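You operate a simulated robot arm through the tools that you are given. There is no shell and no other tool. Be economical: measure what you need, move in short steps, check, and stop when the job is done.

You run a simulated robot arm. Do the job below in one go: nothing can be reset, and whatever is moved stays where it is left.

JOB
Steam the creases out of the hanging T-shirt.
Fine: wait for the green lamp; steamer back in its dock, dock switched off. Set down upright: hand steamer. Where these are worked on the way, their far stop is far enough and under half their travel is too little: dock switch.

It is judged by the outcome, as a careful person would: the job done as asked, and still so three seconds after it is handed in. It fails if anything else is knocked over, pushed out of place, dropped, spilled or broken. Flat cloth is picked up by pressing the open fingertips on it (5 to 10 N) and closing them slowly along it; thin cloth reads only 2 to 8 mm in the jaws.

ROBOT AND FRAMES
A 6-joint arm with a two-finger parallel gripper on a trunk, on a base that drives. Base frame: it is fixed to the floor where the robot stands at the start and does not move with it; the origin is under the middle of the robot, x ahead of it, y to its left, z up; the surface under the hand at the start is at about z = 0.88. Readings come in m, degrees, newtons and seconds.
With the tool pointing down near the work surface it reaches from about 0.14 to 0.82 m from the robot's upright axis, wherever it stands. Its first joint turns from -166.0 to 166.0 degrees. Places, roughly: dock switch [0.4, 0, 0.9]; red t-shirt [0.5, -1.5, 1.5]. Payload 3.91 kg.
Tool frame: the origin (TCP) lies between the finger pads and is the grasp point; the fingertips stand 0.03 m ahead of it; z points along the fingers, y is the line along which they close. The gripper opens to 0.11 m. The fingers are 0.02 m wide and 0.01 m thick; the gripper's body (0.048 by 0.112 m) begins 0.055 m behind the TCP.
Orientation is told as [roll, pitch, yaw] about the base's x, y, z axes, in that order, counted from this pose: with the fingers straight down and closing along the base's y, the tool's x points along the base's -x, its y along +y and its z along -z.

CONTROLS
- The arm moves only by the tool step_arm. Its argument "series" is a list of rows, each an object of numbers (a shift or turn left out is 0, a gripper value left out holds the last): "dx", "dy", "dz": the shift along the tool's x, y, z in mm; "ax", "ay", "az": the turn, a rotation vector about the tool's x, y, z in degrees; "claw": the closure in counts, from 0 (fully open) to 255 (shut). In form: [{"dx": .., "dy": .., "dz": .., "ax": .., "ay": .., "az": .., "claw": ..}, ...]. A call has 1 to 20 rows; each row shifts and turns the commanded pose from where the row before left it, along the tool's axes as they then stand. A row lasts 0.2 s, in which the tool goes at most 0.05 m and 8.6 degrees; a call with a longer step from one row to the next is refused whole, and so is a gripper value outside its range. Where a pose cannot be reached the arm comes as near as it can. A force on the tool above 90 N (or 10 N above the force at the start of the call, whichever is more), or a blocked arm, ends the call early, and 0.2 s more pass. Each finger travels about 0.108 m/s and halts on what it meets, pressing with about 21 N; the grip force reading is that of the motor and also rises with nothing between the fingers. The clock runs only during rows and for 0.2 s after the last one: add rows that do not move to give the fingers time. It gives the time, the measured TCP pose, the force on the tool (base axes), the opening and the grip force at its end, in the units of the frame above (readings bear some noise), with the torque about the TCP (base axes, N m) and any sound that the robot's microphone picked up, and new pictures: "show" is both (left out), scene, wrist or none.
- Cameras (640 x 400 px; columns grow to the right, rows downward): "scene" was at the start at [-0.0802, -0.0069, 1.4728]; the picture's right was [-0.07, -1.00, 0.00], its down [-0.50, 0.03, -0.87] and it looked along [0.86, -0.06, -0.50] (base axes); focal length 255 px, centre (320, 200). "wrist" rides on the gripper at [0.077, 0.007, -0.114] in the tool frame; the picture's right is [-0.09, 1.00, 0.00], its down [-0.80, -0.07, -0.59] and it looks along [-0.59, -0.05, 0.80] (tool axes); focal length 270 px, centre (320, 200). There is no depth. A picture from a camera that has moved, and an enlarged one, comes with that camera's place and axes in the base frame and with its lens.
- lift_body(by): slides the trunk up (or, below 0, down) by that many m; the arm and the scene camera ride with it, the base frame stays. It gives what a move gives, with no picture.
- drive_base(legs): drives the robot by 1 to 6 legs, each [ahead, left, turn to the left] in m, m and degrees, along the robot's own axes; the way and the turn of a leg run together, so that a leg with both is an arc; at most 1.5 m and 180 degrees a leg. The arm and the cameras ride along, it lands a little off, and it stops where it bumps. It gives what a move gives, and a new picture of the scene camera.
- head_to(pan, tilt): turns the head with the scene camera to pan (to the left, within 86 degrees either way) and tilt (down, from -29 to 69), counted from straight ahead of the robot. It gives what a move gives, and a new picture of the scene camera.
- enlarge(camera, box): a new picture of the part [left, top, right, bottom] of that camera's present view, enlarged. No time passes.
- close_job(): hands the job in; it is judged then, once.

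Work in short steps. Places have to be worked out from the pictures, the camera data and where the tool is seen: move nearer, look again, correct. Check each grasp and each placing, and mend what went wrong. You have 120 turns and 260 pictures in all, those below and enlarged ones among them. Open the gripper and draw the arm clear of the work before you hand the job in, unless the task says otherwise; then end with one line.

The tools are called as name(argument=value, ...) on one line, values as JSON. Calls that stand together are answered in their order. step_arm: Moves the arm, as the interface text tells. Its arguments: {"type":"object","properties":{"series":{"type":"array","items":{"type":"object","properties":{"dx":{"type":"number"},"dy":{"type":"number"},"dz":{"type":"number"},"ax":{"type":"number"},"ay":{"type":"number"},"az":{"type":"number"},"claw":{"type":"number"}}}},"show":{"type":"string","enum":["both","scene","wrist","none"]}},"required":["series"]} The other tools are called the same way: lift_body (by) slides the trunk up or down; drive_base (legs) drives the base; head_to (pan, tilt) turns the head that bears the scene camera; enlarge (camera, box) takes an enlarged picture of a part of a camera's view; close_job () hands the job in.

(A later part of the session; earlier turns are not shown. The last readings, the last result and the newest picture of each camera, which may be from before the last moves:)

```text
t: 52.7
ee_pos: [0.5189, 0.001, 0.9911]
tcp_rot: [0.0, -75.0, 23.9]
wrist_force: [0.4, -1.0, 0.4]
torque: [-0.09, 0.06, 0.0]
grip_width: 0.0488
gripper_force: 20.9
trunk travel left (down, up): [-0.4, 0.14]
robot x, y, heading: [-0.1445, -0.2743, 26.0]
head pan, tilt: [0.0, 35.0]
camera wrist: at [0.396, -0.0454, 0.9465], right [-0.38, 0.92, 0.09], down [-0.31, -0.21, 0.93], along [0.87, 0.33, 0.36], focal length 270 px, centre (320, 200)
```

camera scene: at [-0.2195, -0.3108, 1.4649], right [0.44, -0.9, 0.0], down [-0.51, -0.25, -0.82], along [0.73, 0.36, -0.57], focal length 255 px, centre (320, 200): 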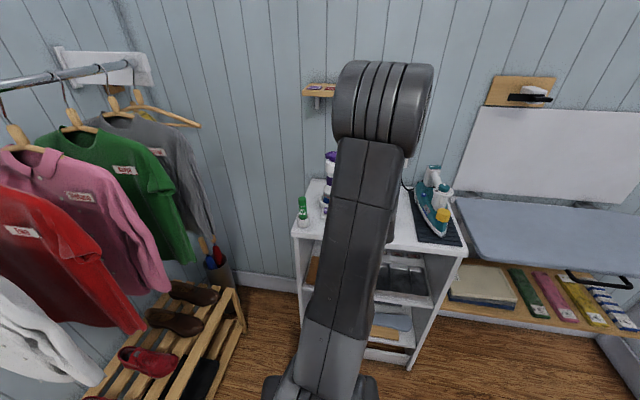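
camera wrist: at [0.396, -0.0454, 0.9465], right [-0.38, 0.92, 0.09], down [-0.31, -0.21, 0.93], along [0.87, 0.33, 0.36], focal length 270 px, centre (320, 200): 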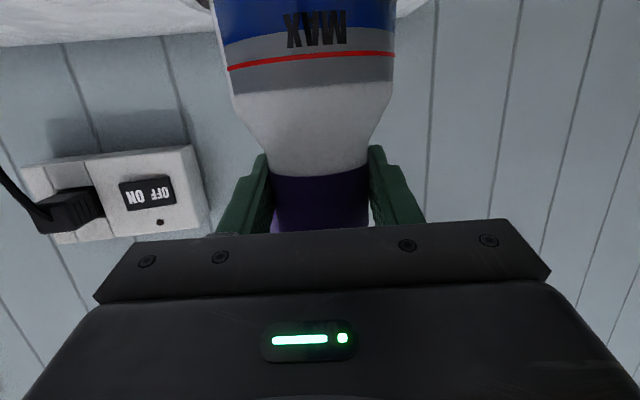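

Firm grip (48.8 mm). Lift straight up with the trunk.

lift_body(by=0.13)

step_arm(series=[{}], show="both")

```text
t: 54.3
ee_pos: [0.5202, 0.0002, 1.1203]
tcp_rot: [0.0, -74.9, 23.9]
wrist_force: [0.9, 0.1, -6.7]
torque: [-0.03, 0.06, 0.0]
grip_width: 0.0487
gripper_force: 21.0
trunk travel left (down, up): [-0.53, 0.01]
robot x, y, heading: [-0.1494, -0.2769, 26.1]
head pan, tilt: [0.0, 35.0]
```

```text
t: 54.7
ee_pos: [0.5207, 0.001, 1.1214]
tcp_rot: [0.0, -75.0, 24.0]
wrist_force: [-0.7, 0.2, -6.0]
torque: [-0.02, 0.07, 0.0]
grip_width: 0.0491
gripper_force: 20.4
trunk travel left (down, up): [-0.53, 0.01]
robot x, y, heading: [-0.1465, -0.277, 26.3]
head pan, tilt: [0.0, 35.0]
camera scene: at [-0.2191, -0.3107, 1.5949], right [0.44, -0.9, 0.0], down [-0.51, -0.25, -0.82], along [0.73, 0.36, -0.57], focal length 255 px, centre (320, 200)
camera wrist: at [0.3963, -0.0452, 1.0762], right [-0.38, 0.92, 0.08], down [-0.31, -0.21, 0.93], along [0.87, 0.33, 0.36], focal length 270 px, centre (320, 200)
```

scene: 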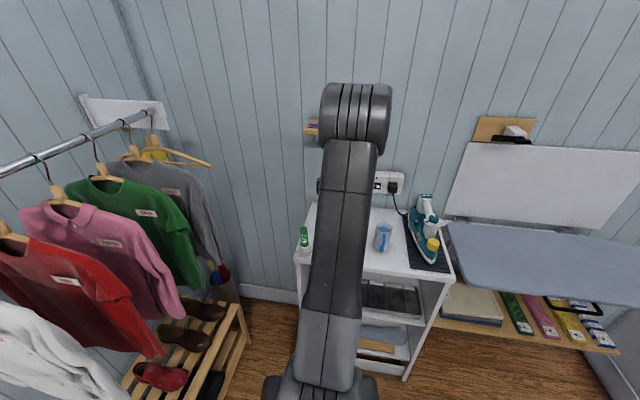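
wrist: 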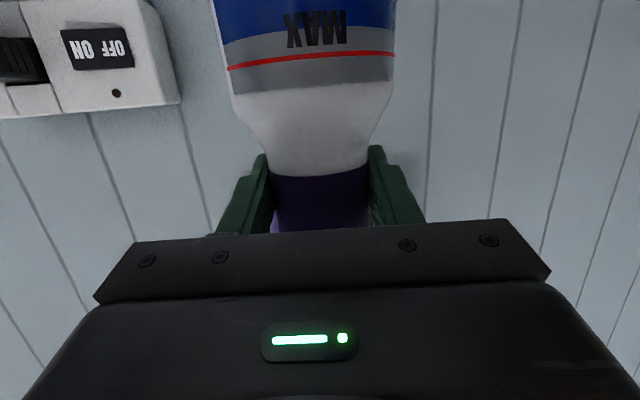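

Steamer held, 0.6 kg. Retract the arm, back off, then turn to the shirt wall (room seems rotated ~17°, so heading ≈ -73°).

step_arm(series=[{"dx": 10, "dz": -38}, {"dx": 10, "dz": -38}, {"dx": 10, "dz": -38}], show="none")

drive_base(legs=[[-0.2, 0, 0], [0, 0, -99]])

```text
t: 55.5
ee_pos: [0.4123, -0.0455, 1.1256]
tcp_rot: [0.0, -75.1, 23.8]
wrist_force: [0.1, 0.1, -5.7]
torque: [-0.01, 0.06, 0.01]
grip_width: 0.0489
gripper_force: 21.1
trunk travel left (down, up): [-0.53, 0.01]
robot x, y, heading: [-0.1486, -0.2739, 26.0]
head pan, tilt: [0.0, 35.0]
```

```text
t: 61.2
ee_pos: [-0.1744, -0.9483, 1.1245]
tcp_rot: [0.0, -75.0, -73.5]
wrist_force: [0.4, -0.6, -6.7]
torque: [0.06, 0.02, 0.04]
grip_width: 0.0488
gripper_force: 20.8
trunk travel left (down, up): [-0.53, 0.01]
robot x, y, heading: [-0.3279, -0.363, -71.2]
head pan, tilt: [0.0, 35.0]
camera scene: at [-0.354, -0.2868, 1.5949], right [-0.95, -0.32, 0.0], down [-0.19, 0.54, -0.82], along [0.26, -0.78, -0.57], focal length 255 px, centre (320, 200)
```

scene: 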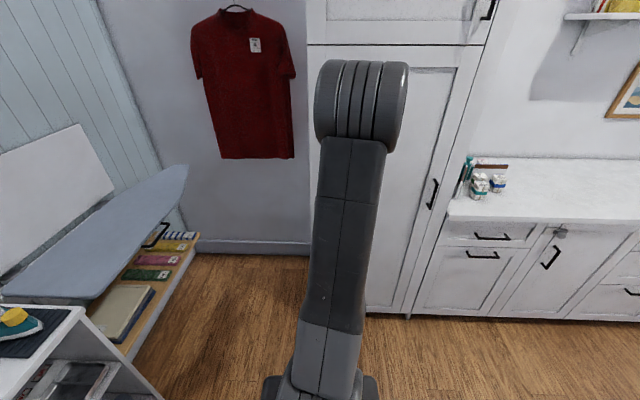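

The view is square to the wall. Drive left ~0.45 and ahead 0.2, then look.

drive_base(legs=[[0, 0.45, 0], [0.2, 0, 0]])

head_to(pan=20, tilt=15)

```text
t: 65.0
ee_pos: [0.3016, -0.9905, 1.1231]
tcp_rot: [0.0, -74.9, -73.3]
wrist_force: [-1.1, -0.7, -6.4]
torque: [0.06, 0.01, -0.02]
grip_width: 0.0489
gripper_force: 20.8
trunk travel left (down, up): [-0.53, 0.01]
robot x, y, heading: [0.1444, -0.4051, -71.1]
head pan, tilt: [0.0, 35.0]
camera scene: at [0.1193, -0.3317, 1.595], right [-0.94, -0.33, 0.0], down [-0.19, 0.54, -0.82], along [0.27, -0.77, -0.57], focal length 255 px, centre (320, 200)
```

scene: 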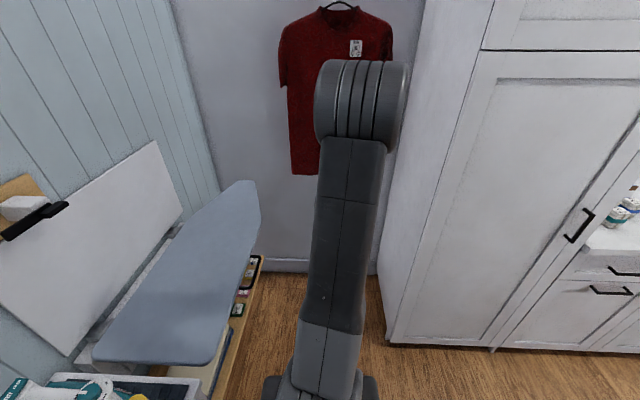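

```text
t: 65.9
ee_pos: [0.3022, -0.9893, 1.1238]
tcp_rot: [-0.1, -75.0, -73.4]
wrist_force: [-0.1, -0.1, -6.7]
torque: [0.1, -0.02, 0.01]
grip_width: 0.049
gripper_force: 21.3
trunk travel left (down, up): [-0.53, 0.01]
robot x, y, heading: [0.1468, -0.4046, -71.2]
head pan, tilt: [20.0, 15.0]
camera scene: at [0.149, -0.32, 1.6269], right [-0.78, -0.63, 0.0], down [-0.16, 0.2, -0.97], along [0.61, -0.75, -0.26], focal length 255 px, centre (320, 200)
```

scene: 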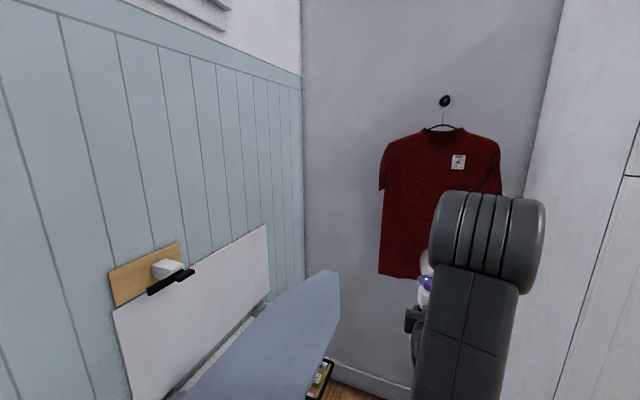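

Shirt triangulates: collar ≈(0.48,-1.59,1.65), hem z≈0.92, body ~0.45 m wide, wall normal ≈ -70°. I'll drive 0.33 m ahead, then yaw the tool so the head faces squarely.

drive_base(legs=[[0.3, -0.03, 1]])

step_arm(series=[{}], show="both")

```text
t: 68.0
ee_pos: [0.3813, -1.2925, 1.124]
tcp_rot: [0.1, -74.9, -72.8]
wrist_force: [0.0, 0.2, -6.4]
torque: [0.06, 0.01, 0.02]
grip_width: 0.0486
gripper_force: 21.4
trunk travel left (down, up): [-0.53, 0.01]
robot x, y, heading: [0.2183, -0.7103, -70.2]
head pan, tilt: [20.0, 15.0]
camera scene: at [0.2229, -0.6232, 1.627], right [-0.77, -0.64, 0.0], down [-0.17, 0.2, -0.97], along [0.62, -0.74, -0.26], focal length 255 px, centre (320, 200)
```

scene: 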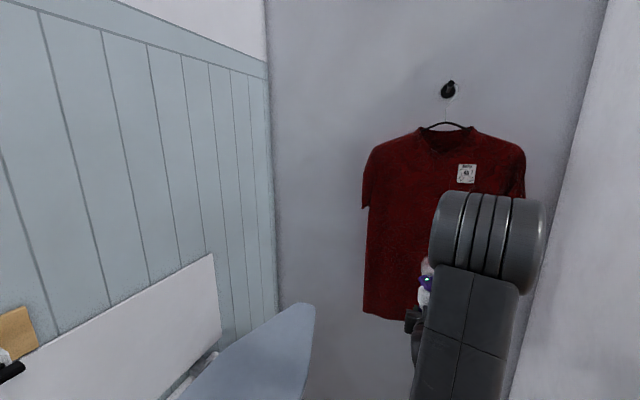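

```text
t: 68.4
ee_pos: [0.3811, -1.2918, 1.1234]
tcp_rot: [0.1, -74.8, -72.7]
wrist_force: [0.1, 0.0, -6.6]
torque: [0.05, 0.03, 0.0]
grip_width: 0.0489
gripper_force: 20.6
trunk travel left (down, up): [-0.53, 0.01]
robot x, y, heading: [0.2204, -0.7101, -70.3]
head pan, tilt: [20.0, 15.0]
camera scene: at [0.2227, -0.6225, 1.6269], right [-0.77, -0.64, 0.0], down [-0.17, 0.2, -0.97], along [0.62, -0.74, -0.26], focal length 255 px, centre (320, 200)
camera wrist: at [0.3484, -1.1639, 1.0791], right [0.96, 0.27, 0.09], down [-0.18, 0.33, 0.93], along [0.23, -0.9, 0.36], focal length 270 px, centre (320, 200)
```

scene: 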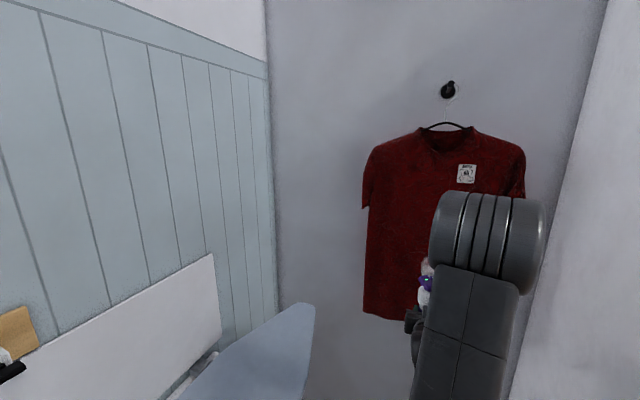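
wrist: 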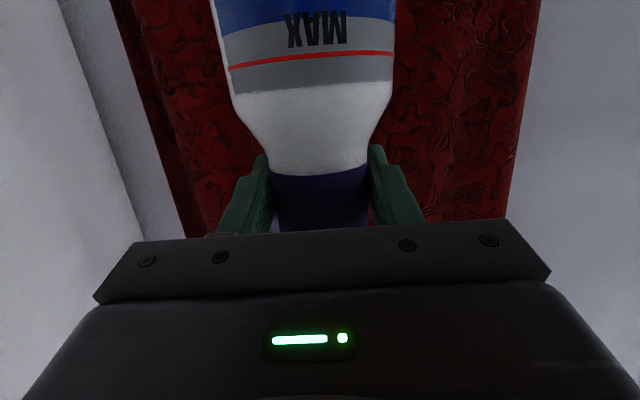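

The wrist camera shows the creases nicely. Square up the yaw (+7°) and approach 60 mm.

step_arm(series=[{"ax": -6.76, "az": -1.81}, {"dx": -7.8, "dz": 29}, {"dx": -7.8, "dz": 29}, {}], show="both")

enlarge(camera="scene", box=[350, 110, 550, 330])

```text
t: 69.4
ee_pos: [0.4037, -1.3454, 1.122]
tcp_rot: [0.1, -74.9, -65.7]
wrist_force: [-0.1, 0.7, -6.1]
torque: [0.05, 0.02, -0.03]
grip_width: 0.0489
gripper_force: 21.4
trunk travel left (down, up): [-0.53, 0.01]
robot x, y, heading: [0.2208, -0.7059, -70.3]
head pan, tilt: [20.0, 15.0]
camera scene: at [0.2226, -0.6221, 1.6269], right [-0.77, -0.64, 0.0], down [-0.17, 0.2, -0.97], along [0.62, -0.74, -0.26], focal length 255 px, centre (320, 200)
camera wrist: at [0.3558, -1.2235, 1.0781], right [0.92, 0.39, 0.09], down [-0.22, 0.3, 0.93], along [0.33, -0.87, 0.36], focal length 270 px, centre (320, 200)
```

scene: 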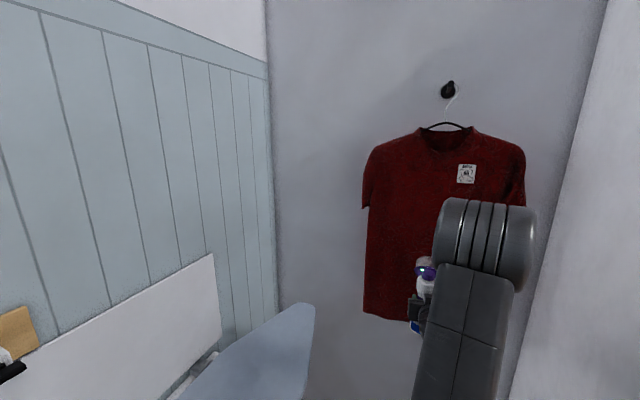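
wrist: 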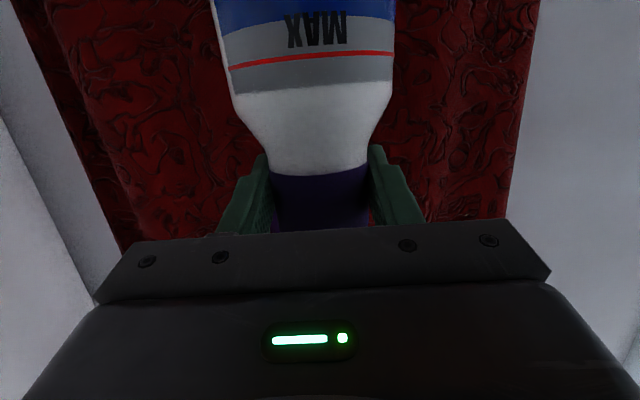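

```text
1.82 times, centred on (450, 220) of scene
camera zoom: at [0.2226, -0.6221, 1.6269], right [-0.77, -0.64, 0.0], down [-0.17, 0.2, -0.97], along [0.62, -0.74, -0.26], focal length 464 px, centre (84, 164)
```

zoom: 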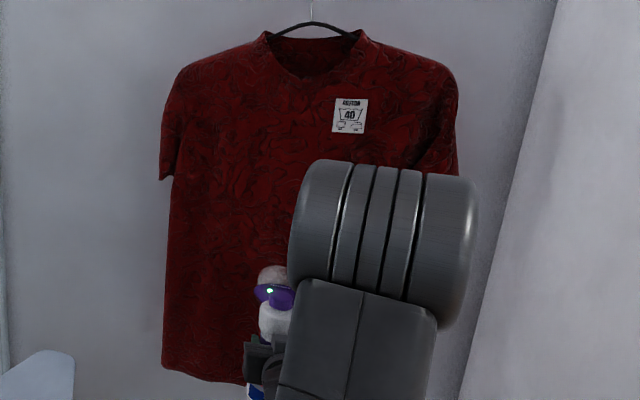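

Lamp is still green. Shirt front ≈0.07 m ahead of the nozzle; go 40 mm closer slowly and see whether the creases vanish.

step_arm(series=[{"dx": -5.2, "dz": 19.3}, {"dx": -5.2, "dz": 19.3}, {}, {}, {}, {}, {}], show="both")

enlarge(camera="scene", box=[350, 110, 550, 330])

```text
t: 71.0
ee_pos: [0.4214, -1.3819, 1.1233]
tcp_rot: [0.0, -74.9, -65.9]
wrist_force: [0.5, 0.1, -5.9]
torque: [0.06, 0.02, -0.04]
grip_width: 0.0487
gripper_force: 21.0
trunk travel left (down, up): [-0.53, 0.01]
robot x, y, heading: [0.2198, -0.7103, -70.5]
head pan, tilt: [20.0, 15.0]
camera scene: at [0.2228, -0.6225, 1.6269], right [-0.77, -0.64, 0.0], down [-0.17, 0.2, -0.97], along [0.62, -0.74, -0.26], focal length 255 px, centre (320, 200)
camera wrist: at [0.3737, -1.2599, 1.0788], right [0.92, 0.39, 0.09], down [-0.21, 0.3, 0.93], along [0.33, -0.87, 0.36], focal length 270 px, centre (320, 200)
```

scene: 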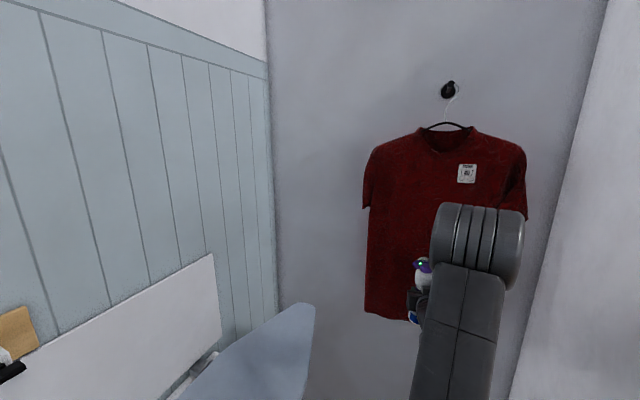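
wrist: 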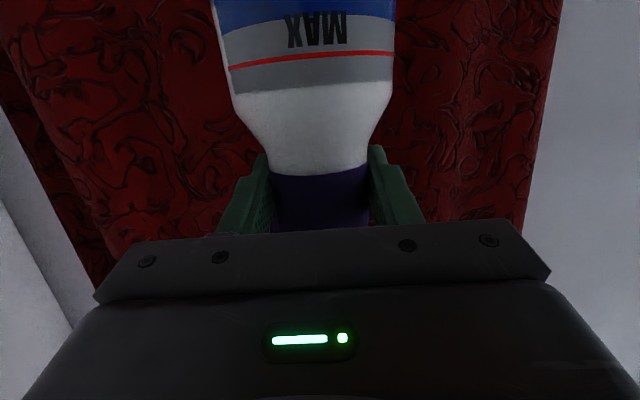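

```text
1.82 times, centred on (450, 220) of scene
camera zoom: at [0.2228, -0.6225, 1.6269], right [-0.77, -0.64, 0.0], down [-0.17, 0.2, -0.97], along [0.62, -0.74, -0.26], focal length 464 px, centre (84, 164)
```

zoom: 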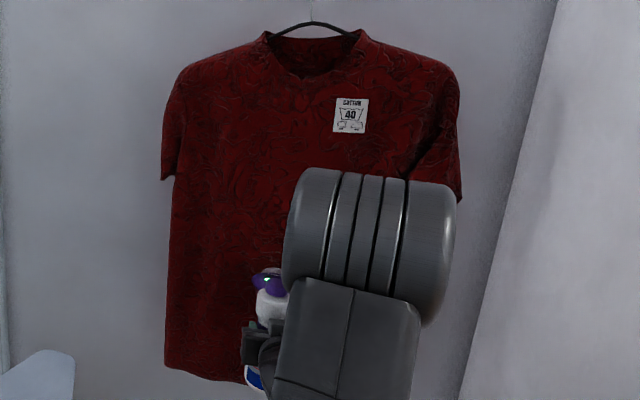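

Gap is about 3 cm. Test sweep: go left slowly along the cloth, then back, and look for the effect.

step_arm(series=[{"dy": 12}, {"dy": 12}, {"dy": 12}, {"dy": 12}, {"dy": 12}, {"dy": 12}, {"dy": 12}, {"dy": 12}, {"dy": 12}, {"dy": 12}, {"dy": 12}, {"dy": 12}, {}, {}], show="both")

enlarge(camera="scene", box=[340, 110, 540, 330])

```text
t: 74.0
ee_pos: [0.5112, -1.3467, 1.1392]
tcp_rot: [0.6, -74.8, -65.8]
wrist_force: [-0.6, -0.3, -6.0]
torque: [0.05, 0.03, 0.0]
grip_width: 0.0491
gripper_force: 20.7
out of reach, approached as far as the arm can: row 8, 9, 10, 11, 12
trunk travel left (down, up): [-0.53, 0.01]
robot x, y, heading: [0.2187, -0.7078, -70.3]
head pan, tilt: [20.0, 15.0]
camera scene: at [0.2229, -0.6224, 1.6269], right [-0.77, -0.64, 0.0], down [-0.17, 0.2, -0.97], along [0.62, -0.74, -0.26], focal length 255 px, centre (320, 200)
camera wrist: at [0.4615, -1.2231, 1.0946], right [0.91, 0.4, 0.09], down [-0.22, 0.3, 0.93], along [0.34, -0.87, 0.36], focal length 270 px, centre (320, 200)
```

scene: 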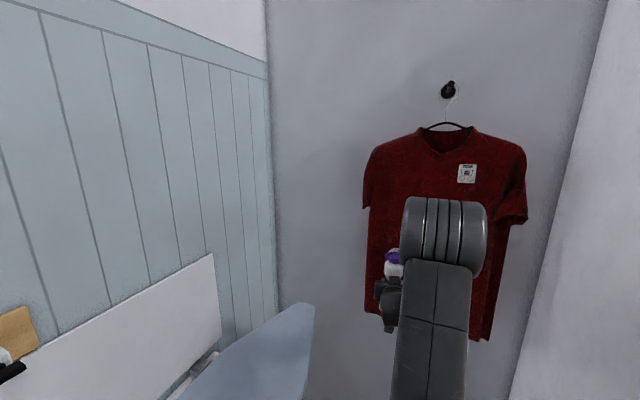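
wrist: 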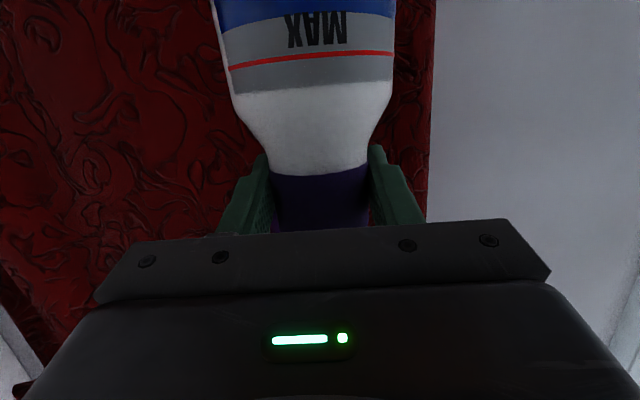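

```text
1.82 times, centred on (440, 220) of scene
camera zoom: at [0.2229, -0.6224, 1.6269], right [-0.77, -0.64, 0.0], down [-0.17, 0.2, -0.97], along [0.62, -0.74, -0.26], focal length 464 px, centre (102, 164)
```

zoom: 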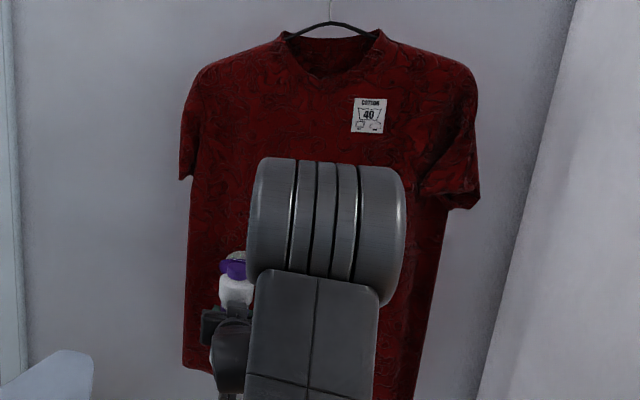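

enlarge(camera="scene", box=[360, 230, 440, 290])

```text
6.67 times, centred on (400, 260) of scene
camera zoom: at [0.2229, -0.6224, 1.6269], right [-0.77, -0.64, 0.0], down [-0.17, 0.2, -0.97], along [0.62, -0.74, -0.26], focal length 1700 px, centre (-213, -200)
```

zoom: 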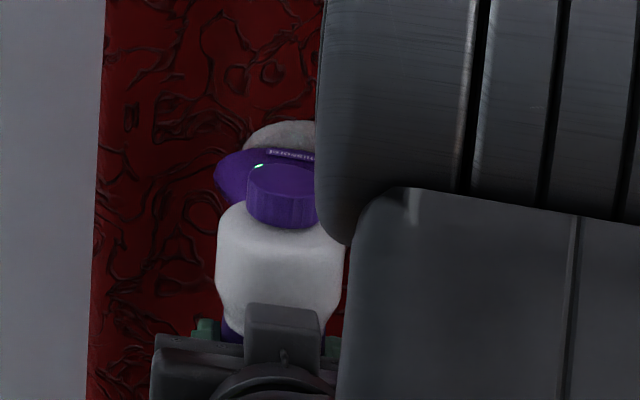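

Lamp still green, and a whitish puff is visible in front of the head – steam is coming out. The arm is at its reach limit, so retract and drive 0.17 m closer.

step_arm(series=[{"dx": 10, "dz": -38}, {"dx": 10, "dz": -38}, {"dx": 10, "dz": -38}, {"dx": 10, "dz": -38}, {"dx": 4, "dz": -15, "dy": -30}], show="none")

drive_base(legs=[[0.17, -0.03, 0]])

enlarge(camera="scene", box=[300, 110, 640, 330])

```text
t: 75.2
ee_pos: [0.4098, -1.2009, 1.1386]
tcp_rot: [0.1, -75.0, -66.0]
wrist_force: [0.0, 0.1, -5.7]
torque: [0.03, 0.05, 0.01]
grip_width: 0.0487
gripper_force: 20.8
trunk travel left (down, up): [-0.53, 0.01]
robot x, y, heading: [0.2186, -0.7082, -70.2]
head pan, tilt: [20.0, 15.0]
```

```text
t: 76.6
ee_pos: [0.4371, -1.3694, 1.138]
tcp_rot: [0.1, -74.9, -66.1]
wrist_force: [0.3, -0.4, -6.3]
torque: [0.05, 0.01, 0.04]
grip_width: 0.0486
gripper_force: 20.4
trunk travel left (down, up): [-0.53, 0.01]
robot x, y, heading: [0.245, -0.8766, -70.5]
head pan, tilt: [20.0, 15.0]
camera scene: at [0.2516, -0.7914, 1.627], right [-0.77, -0.64, 0.0], down [-0.16, 0.2, -0.97], along [0.61, -0.74, -0.26], focal length 255 px, centre (320, 200)
```

scene: 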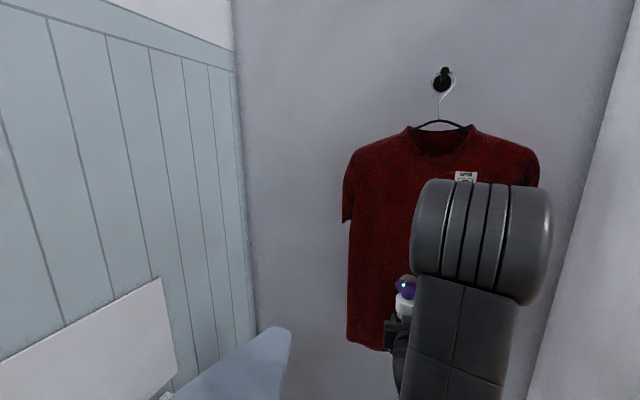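

```text
1.82 times, centred on (470, 220) of scene
camera zoom: at [0.2516, -0.7914, 1.627], right [-0.77, -0.64, 0.0], down [-0.16, 0.2, -0.97], along [0.61, -0.74, -0.26], focal length 464 px, centre (47, 164)
```

zoom: 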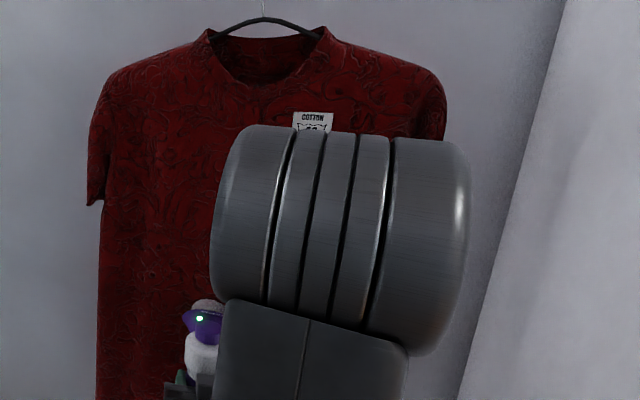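

No visible effect yet, so go nearer in small steps while watching the force.

step_arm(series=[{"dx": -1.3, "dz": 4.8}, {"dx": -1.3, "dz": 4.8}, {"dx": -1.3, "dz": 4.8}, {"dx": -1.3, "dz": 4.8}, {}, {}, {}, {}, {}], show="both")

enlarge(camera="scene", box=[330, 230, 470, 330])

```text
t: 78.6
ee_pos: [0.4437, -1.3882, 1.1375]
tcp_rot: [0.0, -74.8, -65.9]
wrist_force: [0.5, -0.1, -6.6]
torque: [0.03, 0.01, 0.0]
grip_width: 0.0487
gripper_force: 21.1
trunk travel left (down, up): [-0.53, 0.01]
robot x, y, heading: [0.2522, -0.874, -70.7]
head pan, tilt: [20.0, 15.0]
camera scene: at [0.2514, -0.7902, 1.6269], right [-0.77, -0.64, 0.0], down [-0.16, 0.2, -0.97], along [0.61, -0.75, -0.26], focal length 255 px, centre (320, 200)
camera wrist: at [0.396, -1.2649, 1.0936], right [0.92, 0.39, 0.09], down [-0.21, 0.3, 0.93], along [0.33, -0.87, 0.36], focal length 270 px, centre (320, 200)
```

scene: 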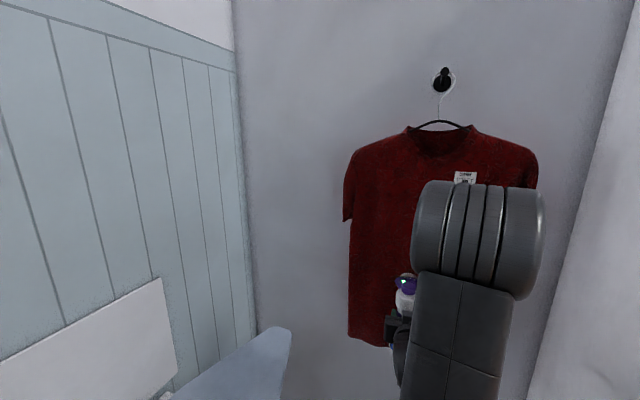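
wrist: 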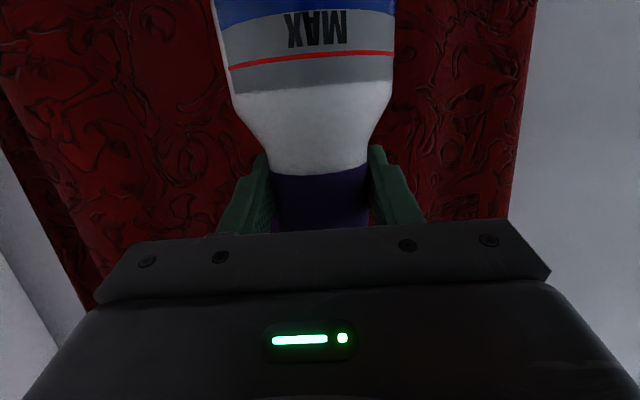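

```text
4.00 times, centred on (400, 280) of scene
camera zoom: at [0.2514, -0.7902, 1.6269], right [-0.77, -0.64, 0.0], down [-0.16, 0.2, -0.97], along [0.61, -0.75, -0.26], focal length 1020 px, centre (0, -120)
```

zoom: 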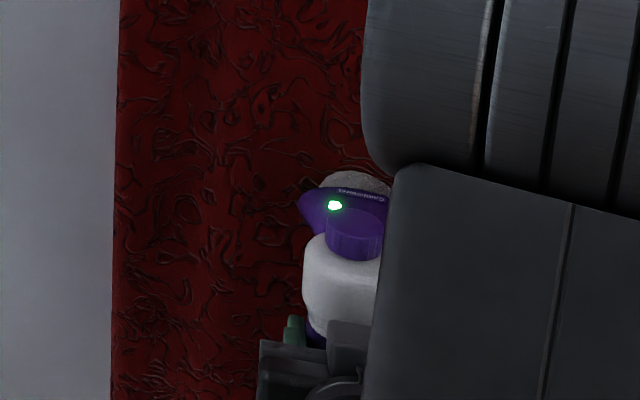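

Steam plume visible, cloth still not reached. Continue forward 25 mm.

step_arm(series=[{"dx": -1.3, "dz": 4.8}, {"dx": -1.3, "dz": 4.8}, {"dx": -1.3, "dz": 4.8}, {"dx": -1.3, "dz": 4.8}, {"dx": -1.3, "dz": 4.8}, {}, {}, {}, {}, {}], show="both")

enlarge(camera="scene", box=[330, 200, 470, 300])

```text
t: 80.8
ee_pos: [0.4555, -1.4094, 1.1371]
tcp_rot: [0.1, -74.9, -65.9]
wrist_force: [0.4, -0.7, -6.3]
torque: [0.07, 0.02, -0.06]
grip_width: 0.0492
gripper_force: 21.3
trunk travel left (down, up): [-0.53, 0.01]
robot x, y, heading: [0.2505, -0.8739, -70.6]
head pan, tilt: [20.0, 15.0]
camera scene: at [0.2514, -0.7902, 1.6269], right [-0.77, -0.64, 0.0], down [-0.16, 0.2, -0.97], along [0.61, -0.75, -0.26], focal length 255 px, centre (320, 200)
camera wrist: at [0.4063, -1.2872, 1.0937], right [0.92, 0.39, 0.09], down [-0.21, 0.3, 0.93], along [0.33, -0.87, 0.36], focal length 270 px, centre (320, 200)
```

scene: 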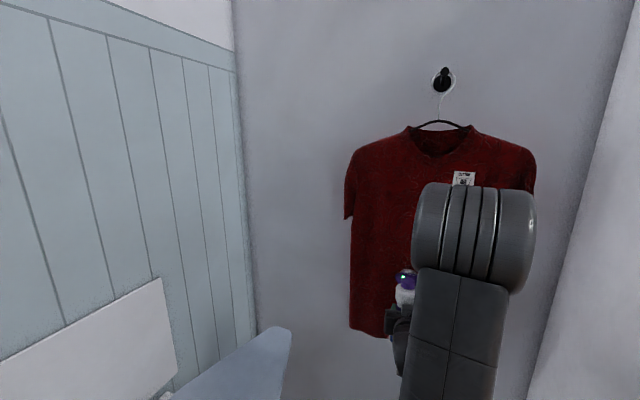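
wrist: 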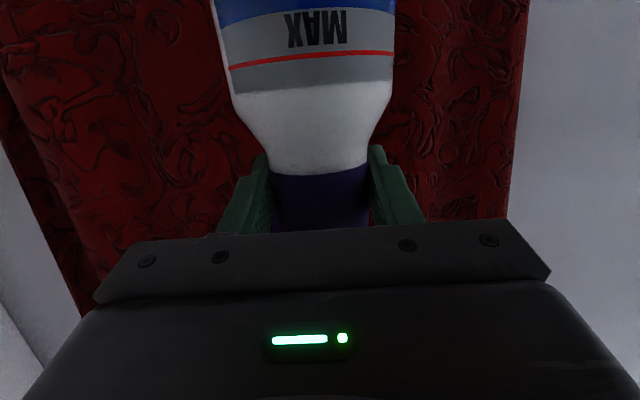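

```text
4.00 times, centred on (400, 250) of scene
camera zoom: at [0.2514, -0.7902, 1.6269], right [-0.77, -0.64, 0.0], down [-0.16, 0.2, -0.97], along [0.61, -0.75, -0.26], focal length 1020 px, centre (0, 0)
```

zoom: 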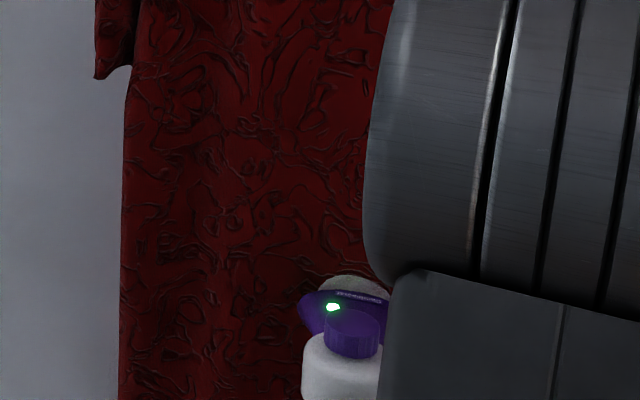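

Hem drifts back as I advance, so the nozzle is touching cloth. Back off and step aside/up to inspect the spot that was treated.

step_arm(series=[{"dx": 10, "dz": -38}, {"dx": -30, "dy": -30}, {"dx": -30, "dy": -30}, {"dx": -20, "dy": -30}, {}, {}, {}, {}], show="both")

enlarge(camera="wrist", box=[380, 0, 640, 240])

enlarge(camera="scene", box=[330, 110, 550, 340])

```text
t: 82.6
ee_pos: [0.3659, -1.4278, 1.2161]
tcp_rot: [0.1, -74.9, -65.9]
wrist_force: [0.5, -0.6, -5.6]
torque: [0.05, -0.01, 0.01]
grip_width: 0.0489
gripper_force: 20.6
trunk travel left (down, up): [-0.53, 0.01]
robot x, y, heading: [0.2474, -0.881, -70.4]
head pan, tilt: [20.0, 15.0]
camera scene: at [0.2514, -0.7901, 1.6269], right [-0.77, -0.64, 0.0], down [-0.16, 0.2, -0.97], along [0.61, -0.75, -0.26], focal length 255 px, centre (320, 200)
camera wrist: at [0.3181, -1.3057, 1.1706], right [0.92, 0.39, 0.09], down [-0.21, 0.3, 0.93], along [0.33, -0.87, 0.36], focal length 270 px, centre (320, 200)
```

scene: 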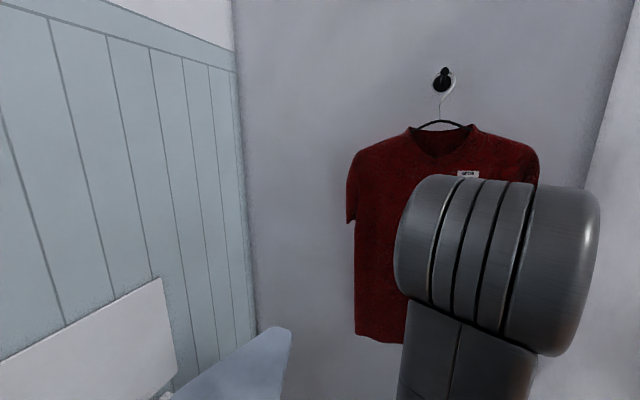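
wrist: 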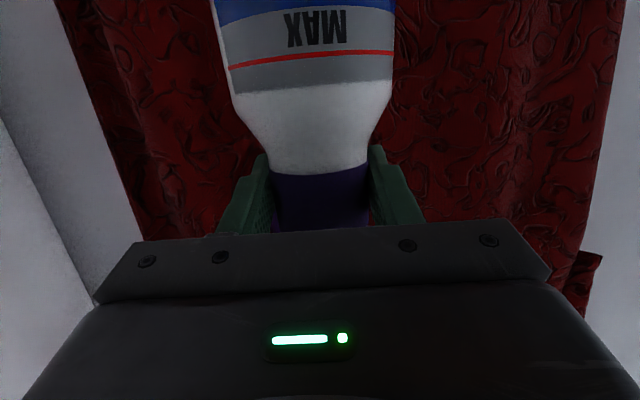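

```text
1.67 times, centred on (510, 120) of wrist
camera zoom: at [0.3181, -1.3057, 1.1706], right [0.92, 0.39, 0.09], down [-0.21, 0.3, 0.93], along [0.33, -0.87, 0.36], focal length 450 px, centre (3, 333)
```

zoom: 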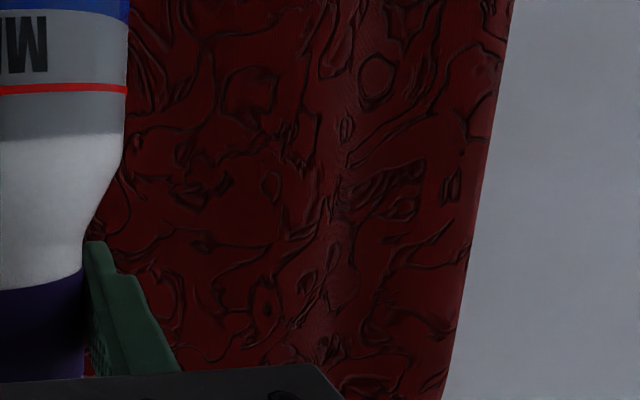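

```text
1.74 times, centred on (440, 225) of scene
camera zoom: at [0.2514, -0.7901, 1.6269], right [-0.77, -0.64, 0.0], down [-0.16, 0.2, -0.97], along [0.61, -0.75, -0.26], focal length 443 px, centre (111, 156)
```

zoom: 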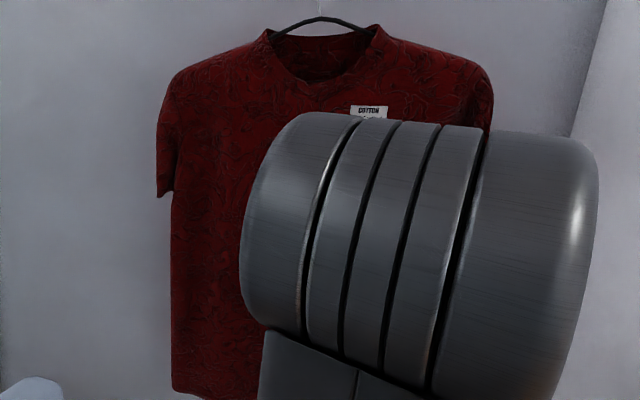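

enlarge(camera="scene", box=[335, 130, 475, 230])

enlarge(camera="scene", box=[335, 230, 475, 350])

```text
4.00 times, centred on (405, 180) of scene
camera zoom: at [0.2514, -0.7901, 1.6269], right [-0.77, -0.64, 0.0], down [-0.16, 0.2, -0.97], along [0.61, -0.75, -0.26], focal length 1020 px, centre (-20, 280)
```

zoom: 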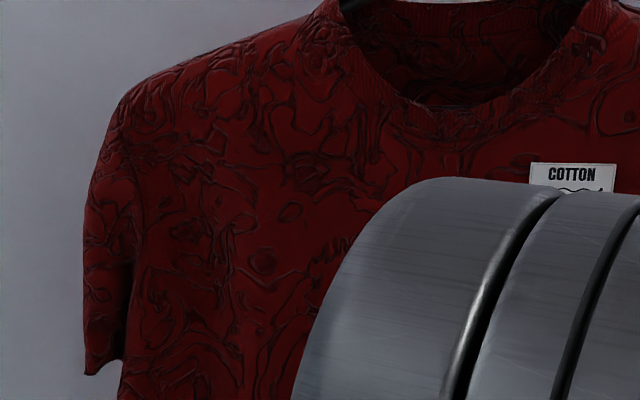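

```text
3.33 times, centred on (405, 290) of scene
camera zoom: at [0.2514, -0.7901, 1.6269], right [-0.77, -0.64, 0.0], down [-0.16, 0.2, -0.97], along [0.61, -0.75, -0.26], focal length 850 px, centre (37, -100)
```

zoom: 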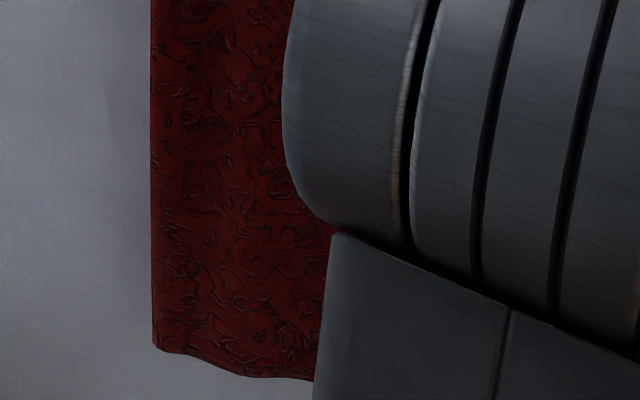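

I need an unobstructed view. Retract, turn the base 50° left (arm swings aside) and pan the head to the shirt.

step_arm(series=[{"dx": 10, "dz": -38}, {"dx": 10, "dz": -38}, {"dx": 8, "dz": -28}], show="none")

drive_base(legs=[[0, 0, 50]])

head_to(pan=-50, tilt=22)

enlarge(camera="scene", box=[200, 60, 440, 320])

```text
t: 83.4
ee_pos: [0.3225, -1.3308, 1.2143]
tcp_rot: [0.1, -75.0, -65.9]
wrist_force: [-0.5, 0.5, -6.5]
torque: [0.05, 0.03, -0.01]
grip_width: 0.0486
gripper_force: 20.8
trunk travel left (down, up): [-0.53, 0.01]
robot x, y, heading: [0.2494, -0.8795, -70.6]
head pan, tilt: [20.0, 15.0]
```

```text
t: 86.1
ee_pos: [0.6434, -1.1139, 1.2156]
tcp_rot: [0.1, -74.8, -15.9]
wrist_force: [0.4, 0.6, -4.8]
torque: [0.02, 0.03, 0.03]
grip_width: 0.0486
gripper_force: 21.2
trunk travel left (down, up): [-0.53, 0.01]
robot x, y, heading: [0.2484, -0.8746, -20.5]
head pan, tilt: [20.0, 15.0]
camera scene: at [0.1831, -0.8193, 1.6269], right [-0.01, -1.0, 0.0], down [-0.26, 0.0, -0.97], along [0.97, -0.01, -0.26], focal length 255 px, centre (320, 200)
```

scene: 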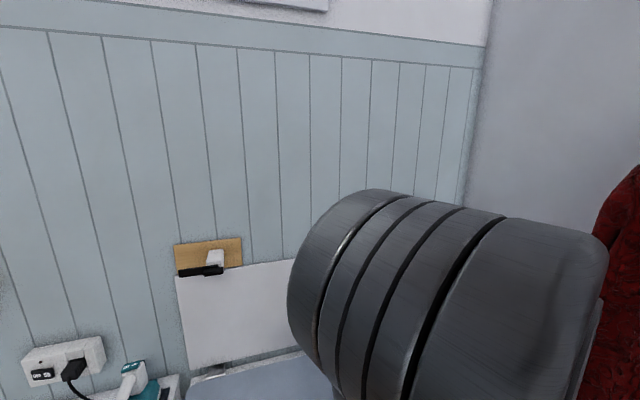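

```text
t: 87.5
ee_pos: [0.6442, -1.113, 1.2145]
tcp_rot: [0.1, -74.9, -15.9]
wrist_force: [0.3, -0.1, -6.2]
torque: [0.02, 0.04, 0.01]
grip_width: 0.0489
gripper_force: 20.9
trunk travel left (down, up): [-0.53, 0.01]
robot x, y, heading: [0.2495, -0.8756, -20.5]
head pan, tilt: [-50.0, 22.0]
camera scene: at [0.1208, -0.906, 1.6155], right [-0.94, -0.33, 0.0], down [-0.13, 0.35, -0.93], along [0.31, -0.87, -0.37], focal length 255 px, centre (320, 200)
```

scene: 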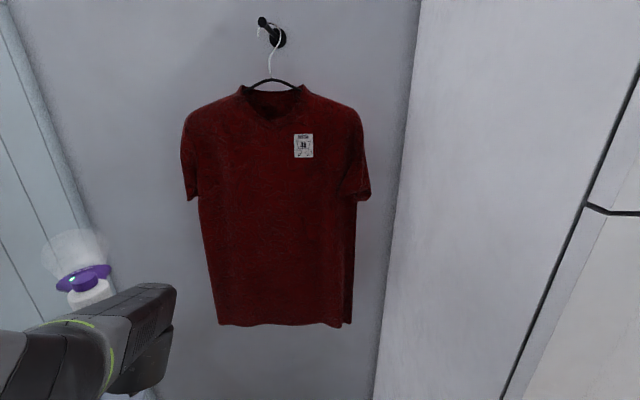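

```text
1.54 times, centred on (320, 190) of scene
camera zoom: at [0.1208, -0.906, 1.6155], right [-0.94, -0.33, 0.0], down [-0.13, 0.35, -0.93], along [0.31, -0.87, -0.37], focal length 392 px, centre (320, 215)
```

zoom: 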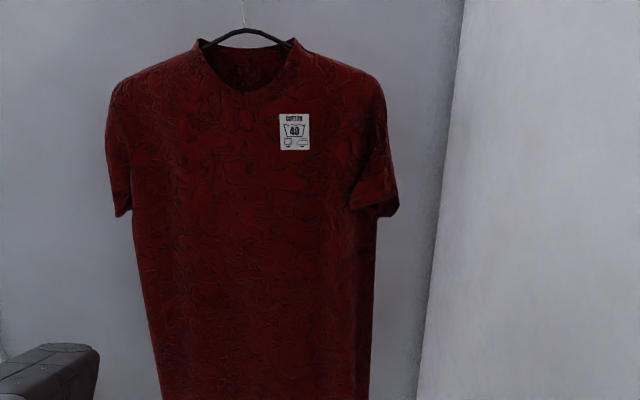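

Great view; a steam plume is visible from the nozzle. Zoom on both.

enlarge(camera="scene", box=[20, 210, 180, 310])

enlarge(camera="scene", box=[180, 80, 380, 205])

enlarge(camera="scene", box=[180, 205, 380, 330])

```text
4.00 times, centred on (100, 260) of scene
camera zoom: at [0.1208, -0.906, 1.6155], right [-0.94, -0.33, 0.0], down [-0.13, 0.35, -0.93], along [0.31, -0.87, -0.37], focal length 1020 px, centre (1200, -40)
```

zoom: 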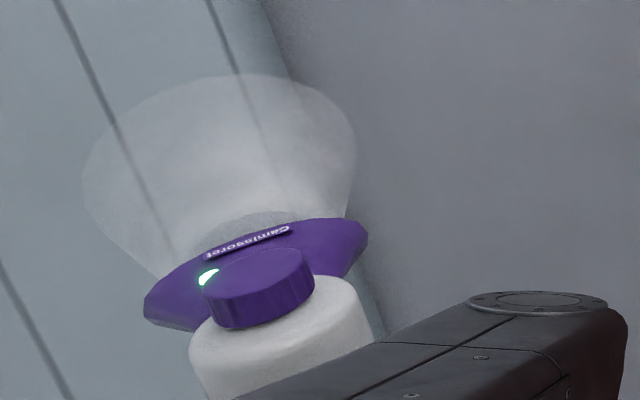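

```text
3.20 times, centred on (280, 142) of scene
camera zoom: at [0.1208, -0.906, 1.6155], right [-0.94, -0.33, 0.0], down [-0.13, 0.35, -0.93], along [0.31, -0.87, -0.37], focal length 816 px, centre (448, 384)
```

zoom: 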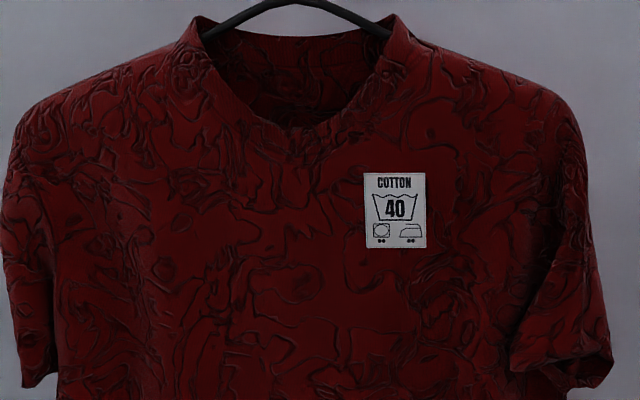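

```text
3.20 times, centred on (280, 268) of scene
camera zoom: at [0.1208, -0.906, 1.6155], right [-0.94, -0.33, 0.0], down [-0.13, 0.35, -0.93], along [0.31, -0.87, -0.37], focal length 816 px, centre (448, -16)
```

zoom: 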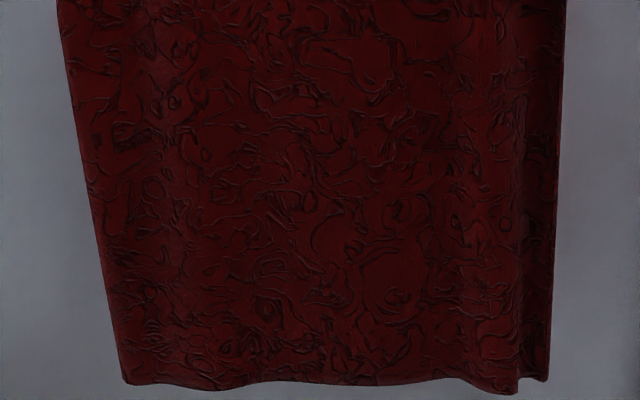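

Shirt front is actually at n≈1.50 m (label triangulated), so I was nearly in contact; effect unclear. A sign by the dock mentions "10 s"; let me read it.

head_to(pan=80, tilt=12)

```text
t: 89.6
ee_pos: [0.6437, -1.1129, 1.2157]
tcp_rot: [0.1, -74.9, -15.8]
wrist_force: [0.0, -0.2, -6.0]
torque: [-0.01, 0.05, 0.01]
grip_width: 0.0487
gripper_force: 20.8
trunk travel left (down, up): [-0.53, 0.01]
robot x, y, heading: [0.2501, -0.8781, -20.3]
head pan, tilt: [80.0, 12.0]
camera scene: at [0.137, -0.7382, 1.6318], right [0.86, -0.51, 0.0], down [-0.11, -0.18, -0.98], along [0.5, 0.84, -0.21], focal length 255 px, centre (320, 200)
```

scene: 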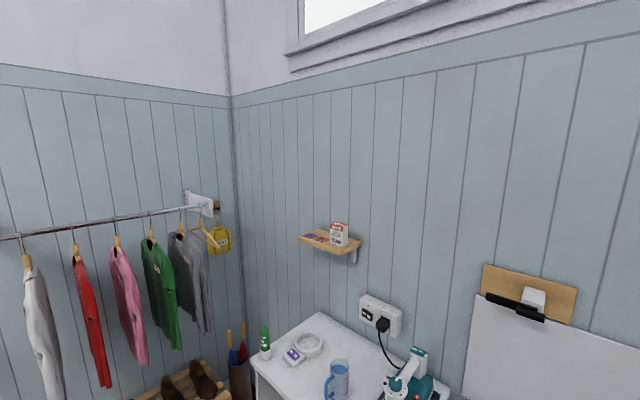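

enlarge(camera="scene", box=[290, 210, 370, 260])

enlarge(camera="scene", box=[250, 300, 350, 370])

```text
8.00 times, centred on (330, 235) of scene
camera zoom: at [0.137, -0.7382, 1.6318], right [0.86, -0.51, 0.0], down [-0.11, -0.18, -0.98], along [0.5, 0.84, -0.21], focal length 2040 px, centre (240, -80)
```

zoom: 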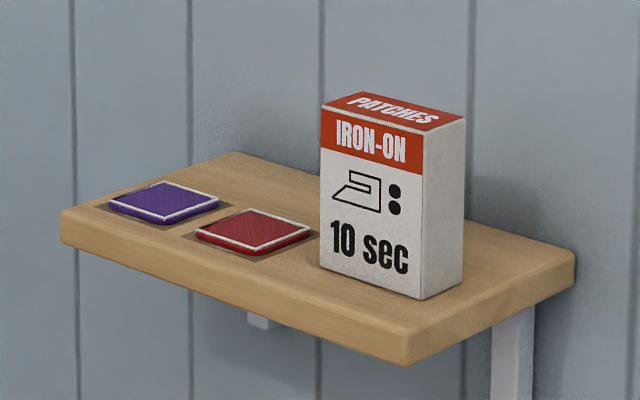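

```text
5.71 times, centred on (300, 335) of scene
camera zoom: at [0.137, -0.7382, 1.6318], right [0.86, -0.51, 0.0], down [-0.11, -0.18, -0.98], along [0.5, 0.84, -0.21], focal length 1457 px, centre (434, -571)
```

zoom: 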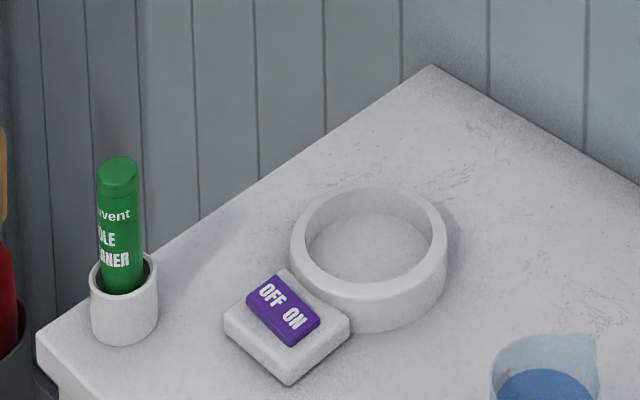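

Sign is irrelevant. I'll set up a monitoring stance: base heading ≈ -100 with the arm turned left and head panned left, so the nozzle and cloth stay visible. Also correct head yaw (measured ~ -9° off the tool).

drive_base(legs=[[0, 0, -50]])

step_arm(series=[{"ax": -7.73, "az": -2.07}, {"ax": -7.73, "az": -2.07}, {"ax": -7.73, "az": -2.07}, {"ax": -7.73, "az": -2.07}, {"ax": -2.9, "az": -0.8}, {"dy": 45}, {"dy": 45}, {"dy": 45}, {"dy": 45}], show="none")

drive_base(legs=[[0, 0, -30]])

head_to(pan=32, tilt=22)

```text
t: 92.3
ee_pos: [0.3178, -1.3315, 1.2155]
tcp_rot: [0.2, -75.0, -66.4]
wrist_force: [-0.5, 0.7, -6.7]
torque: [0.06, 0.01, 0.0]
grip_width: 0.0487
gripper_force: 21.6
trunk travel left (down, up): [-0.53, 0.01]
robot x, y, heading: [0.2504, -0.8761, -71.0]
head pan, tilt: [80.0, 12.0]
camera scene: at [0.2851, -0.7029, 1.6318], right [0.16, -0.99, 0.0], down [-0.21, -0.03, -0.98], along [0.97, 0.15, -0.21], focal length 255 px, centre (320, 200)
```

scene: 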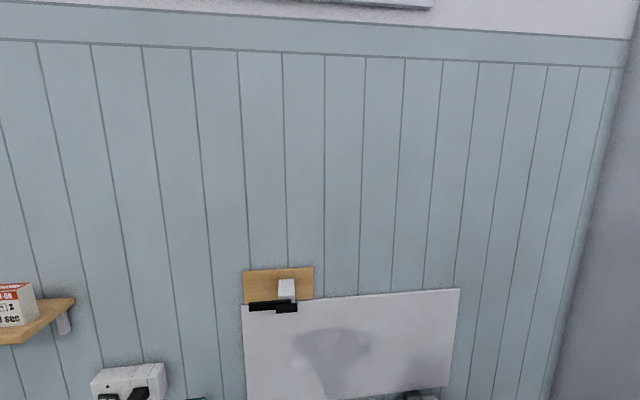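

```text
t: 94.3
ee_pos: [0.4107, -1.1795, 1.2164]
tcp_rot: [-0.1, -75.0, -31.2]
wrist_force: [-0.2, -0.2, -6.2]
torque: [0.02, 0.09, -0.03]
grip_width: 0.0488
gripper_force: 21.0
trunk travel left (down, up): [-0.53, 0.01]
robot x, y, heading: [0.2497, -0.8785, -70.7]
head pan, tilt: [80.0, 12.0]
```

```text
t: 96.2
ee_pos: [0.2383, -1.2212, 1.2173]
tcp_rot: [0.2, -74.8, -61.2]
wrist_force: [-0.1, 0.1, -6.9]
torque: [0.04, 0.06, -0.01]
grip_width: 0.0487
gripper_force: 21.0
trunk travel left (down, up): [-0.53, 0.01]
robot x, y, heading: [0.2473, -0.8793, -100.6]
head pan, tilt: [80.0, 12.0]
camera scene: at [0.3674, -0.7441, 1.6318], right [-0.35, -0.94, 0.0], down [-0.19, 0.07, -0.98], along [0.91, -0.35, -0.21], focal length 255 px, centre (320, 200)
```

scene: 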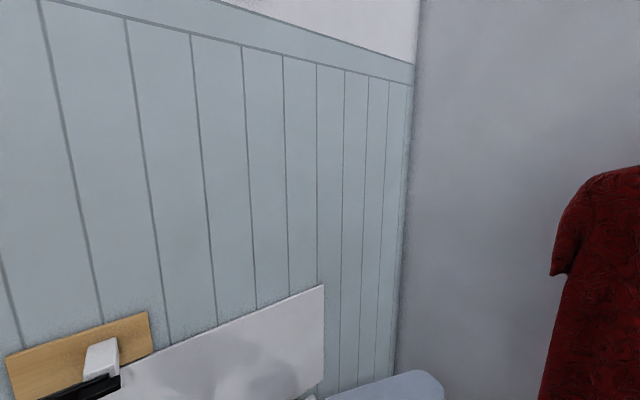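

```text
t: 97.3
ee_pos: [0.2374, -1.222, 1.2156]
tcp_rot: [0.3, -74.9, -61.3]
wrist_force: [0.6, -1.2, -5.5]
torque: [0.03, 0.02, 0.0]
grip_width: 0.0487
gripper_force: 21.3
trunk travel left (down, up): [-0.53, 0.01]
robot x, y, heading: [0.2508, -0.8775, -100.8]
head pan, tilt: [32.0, 22.0]
camera scene: at [0.3139, -0.7975, 1.6155], right [-0.93, -0.36, 0.0], down [-0.14, 0.35, -0.93], along [0.34, -0.86, -0.37], focal length 255 px, centre (320, 200)
```

scene: 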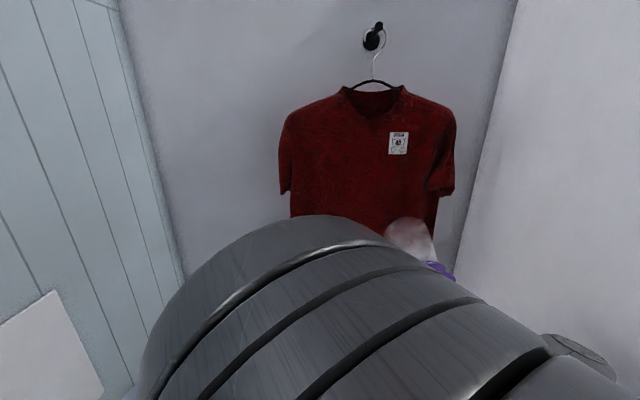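

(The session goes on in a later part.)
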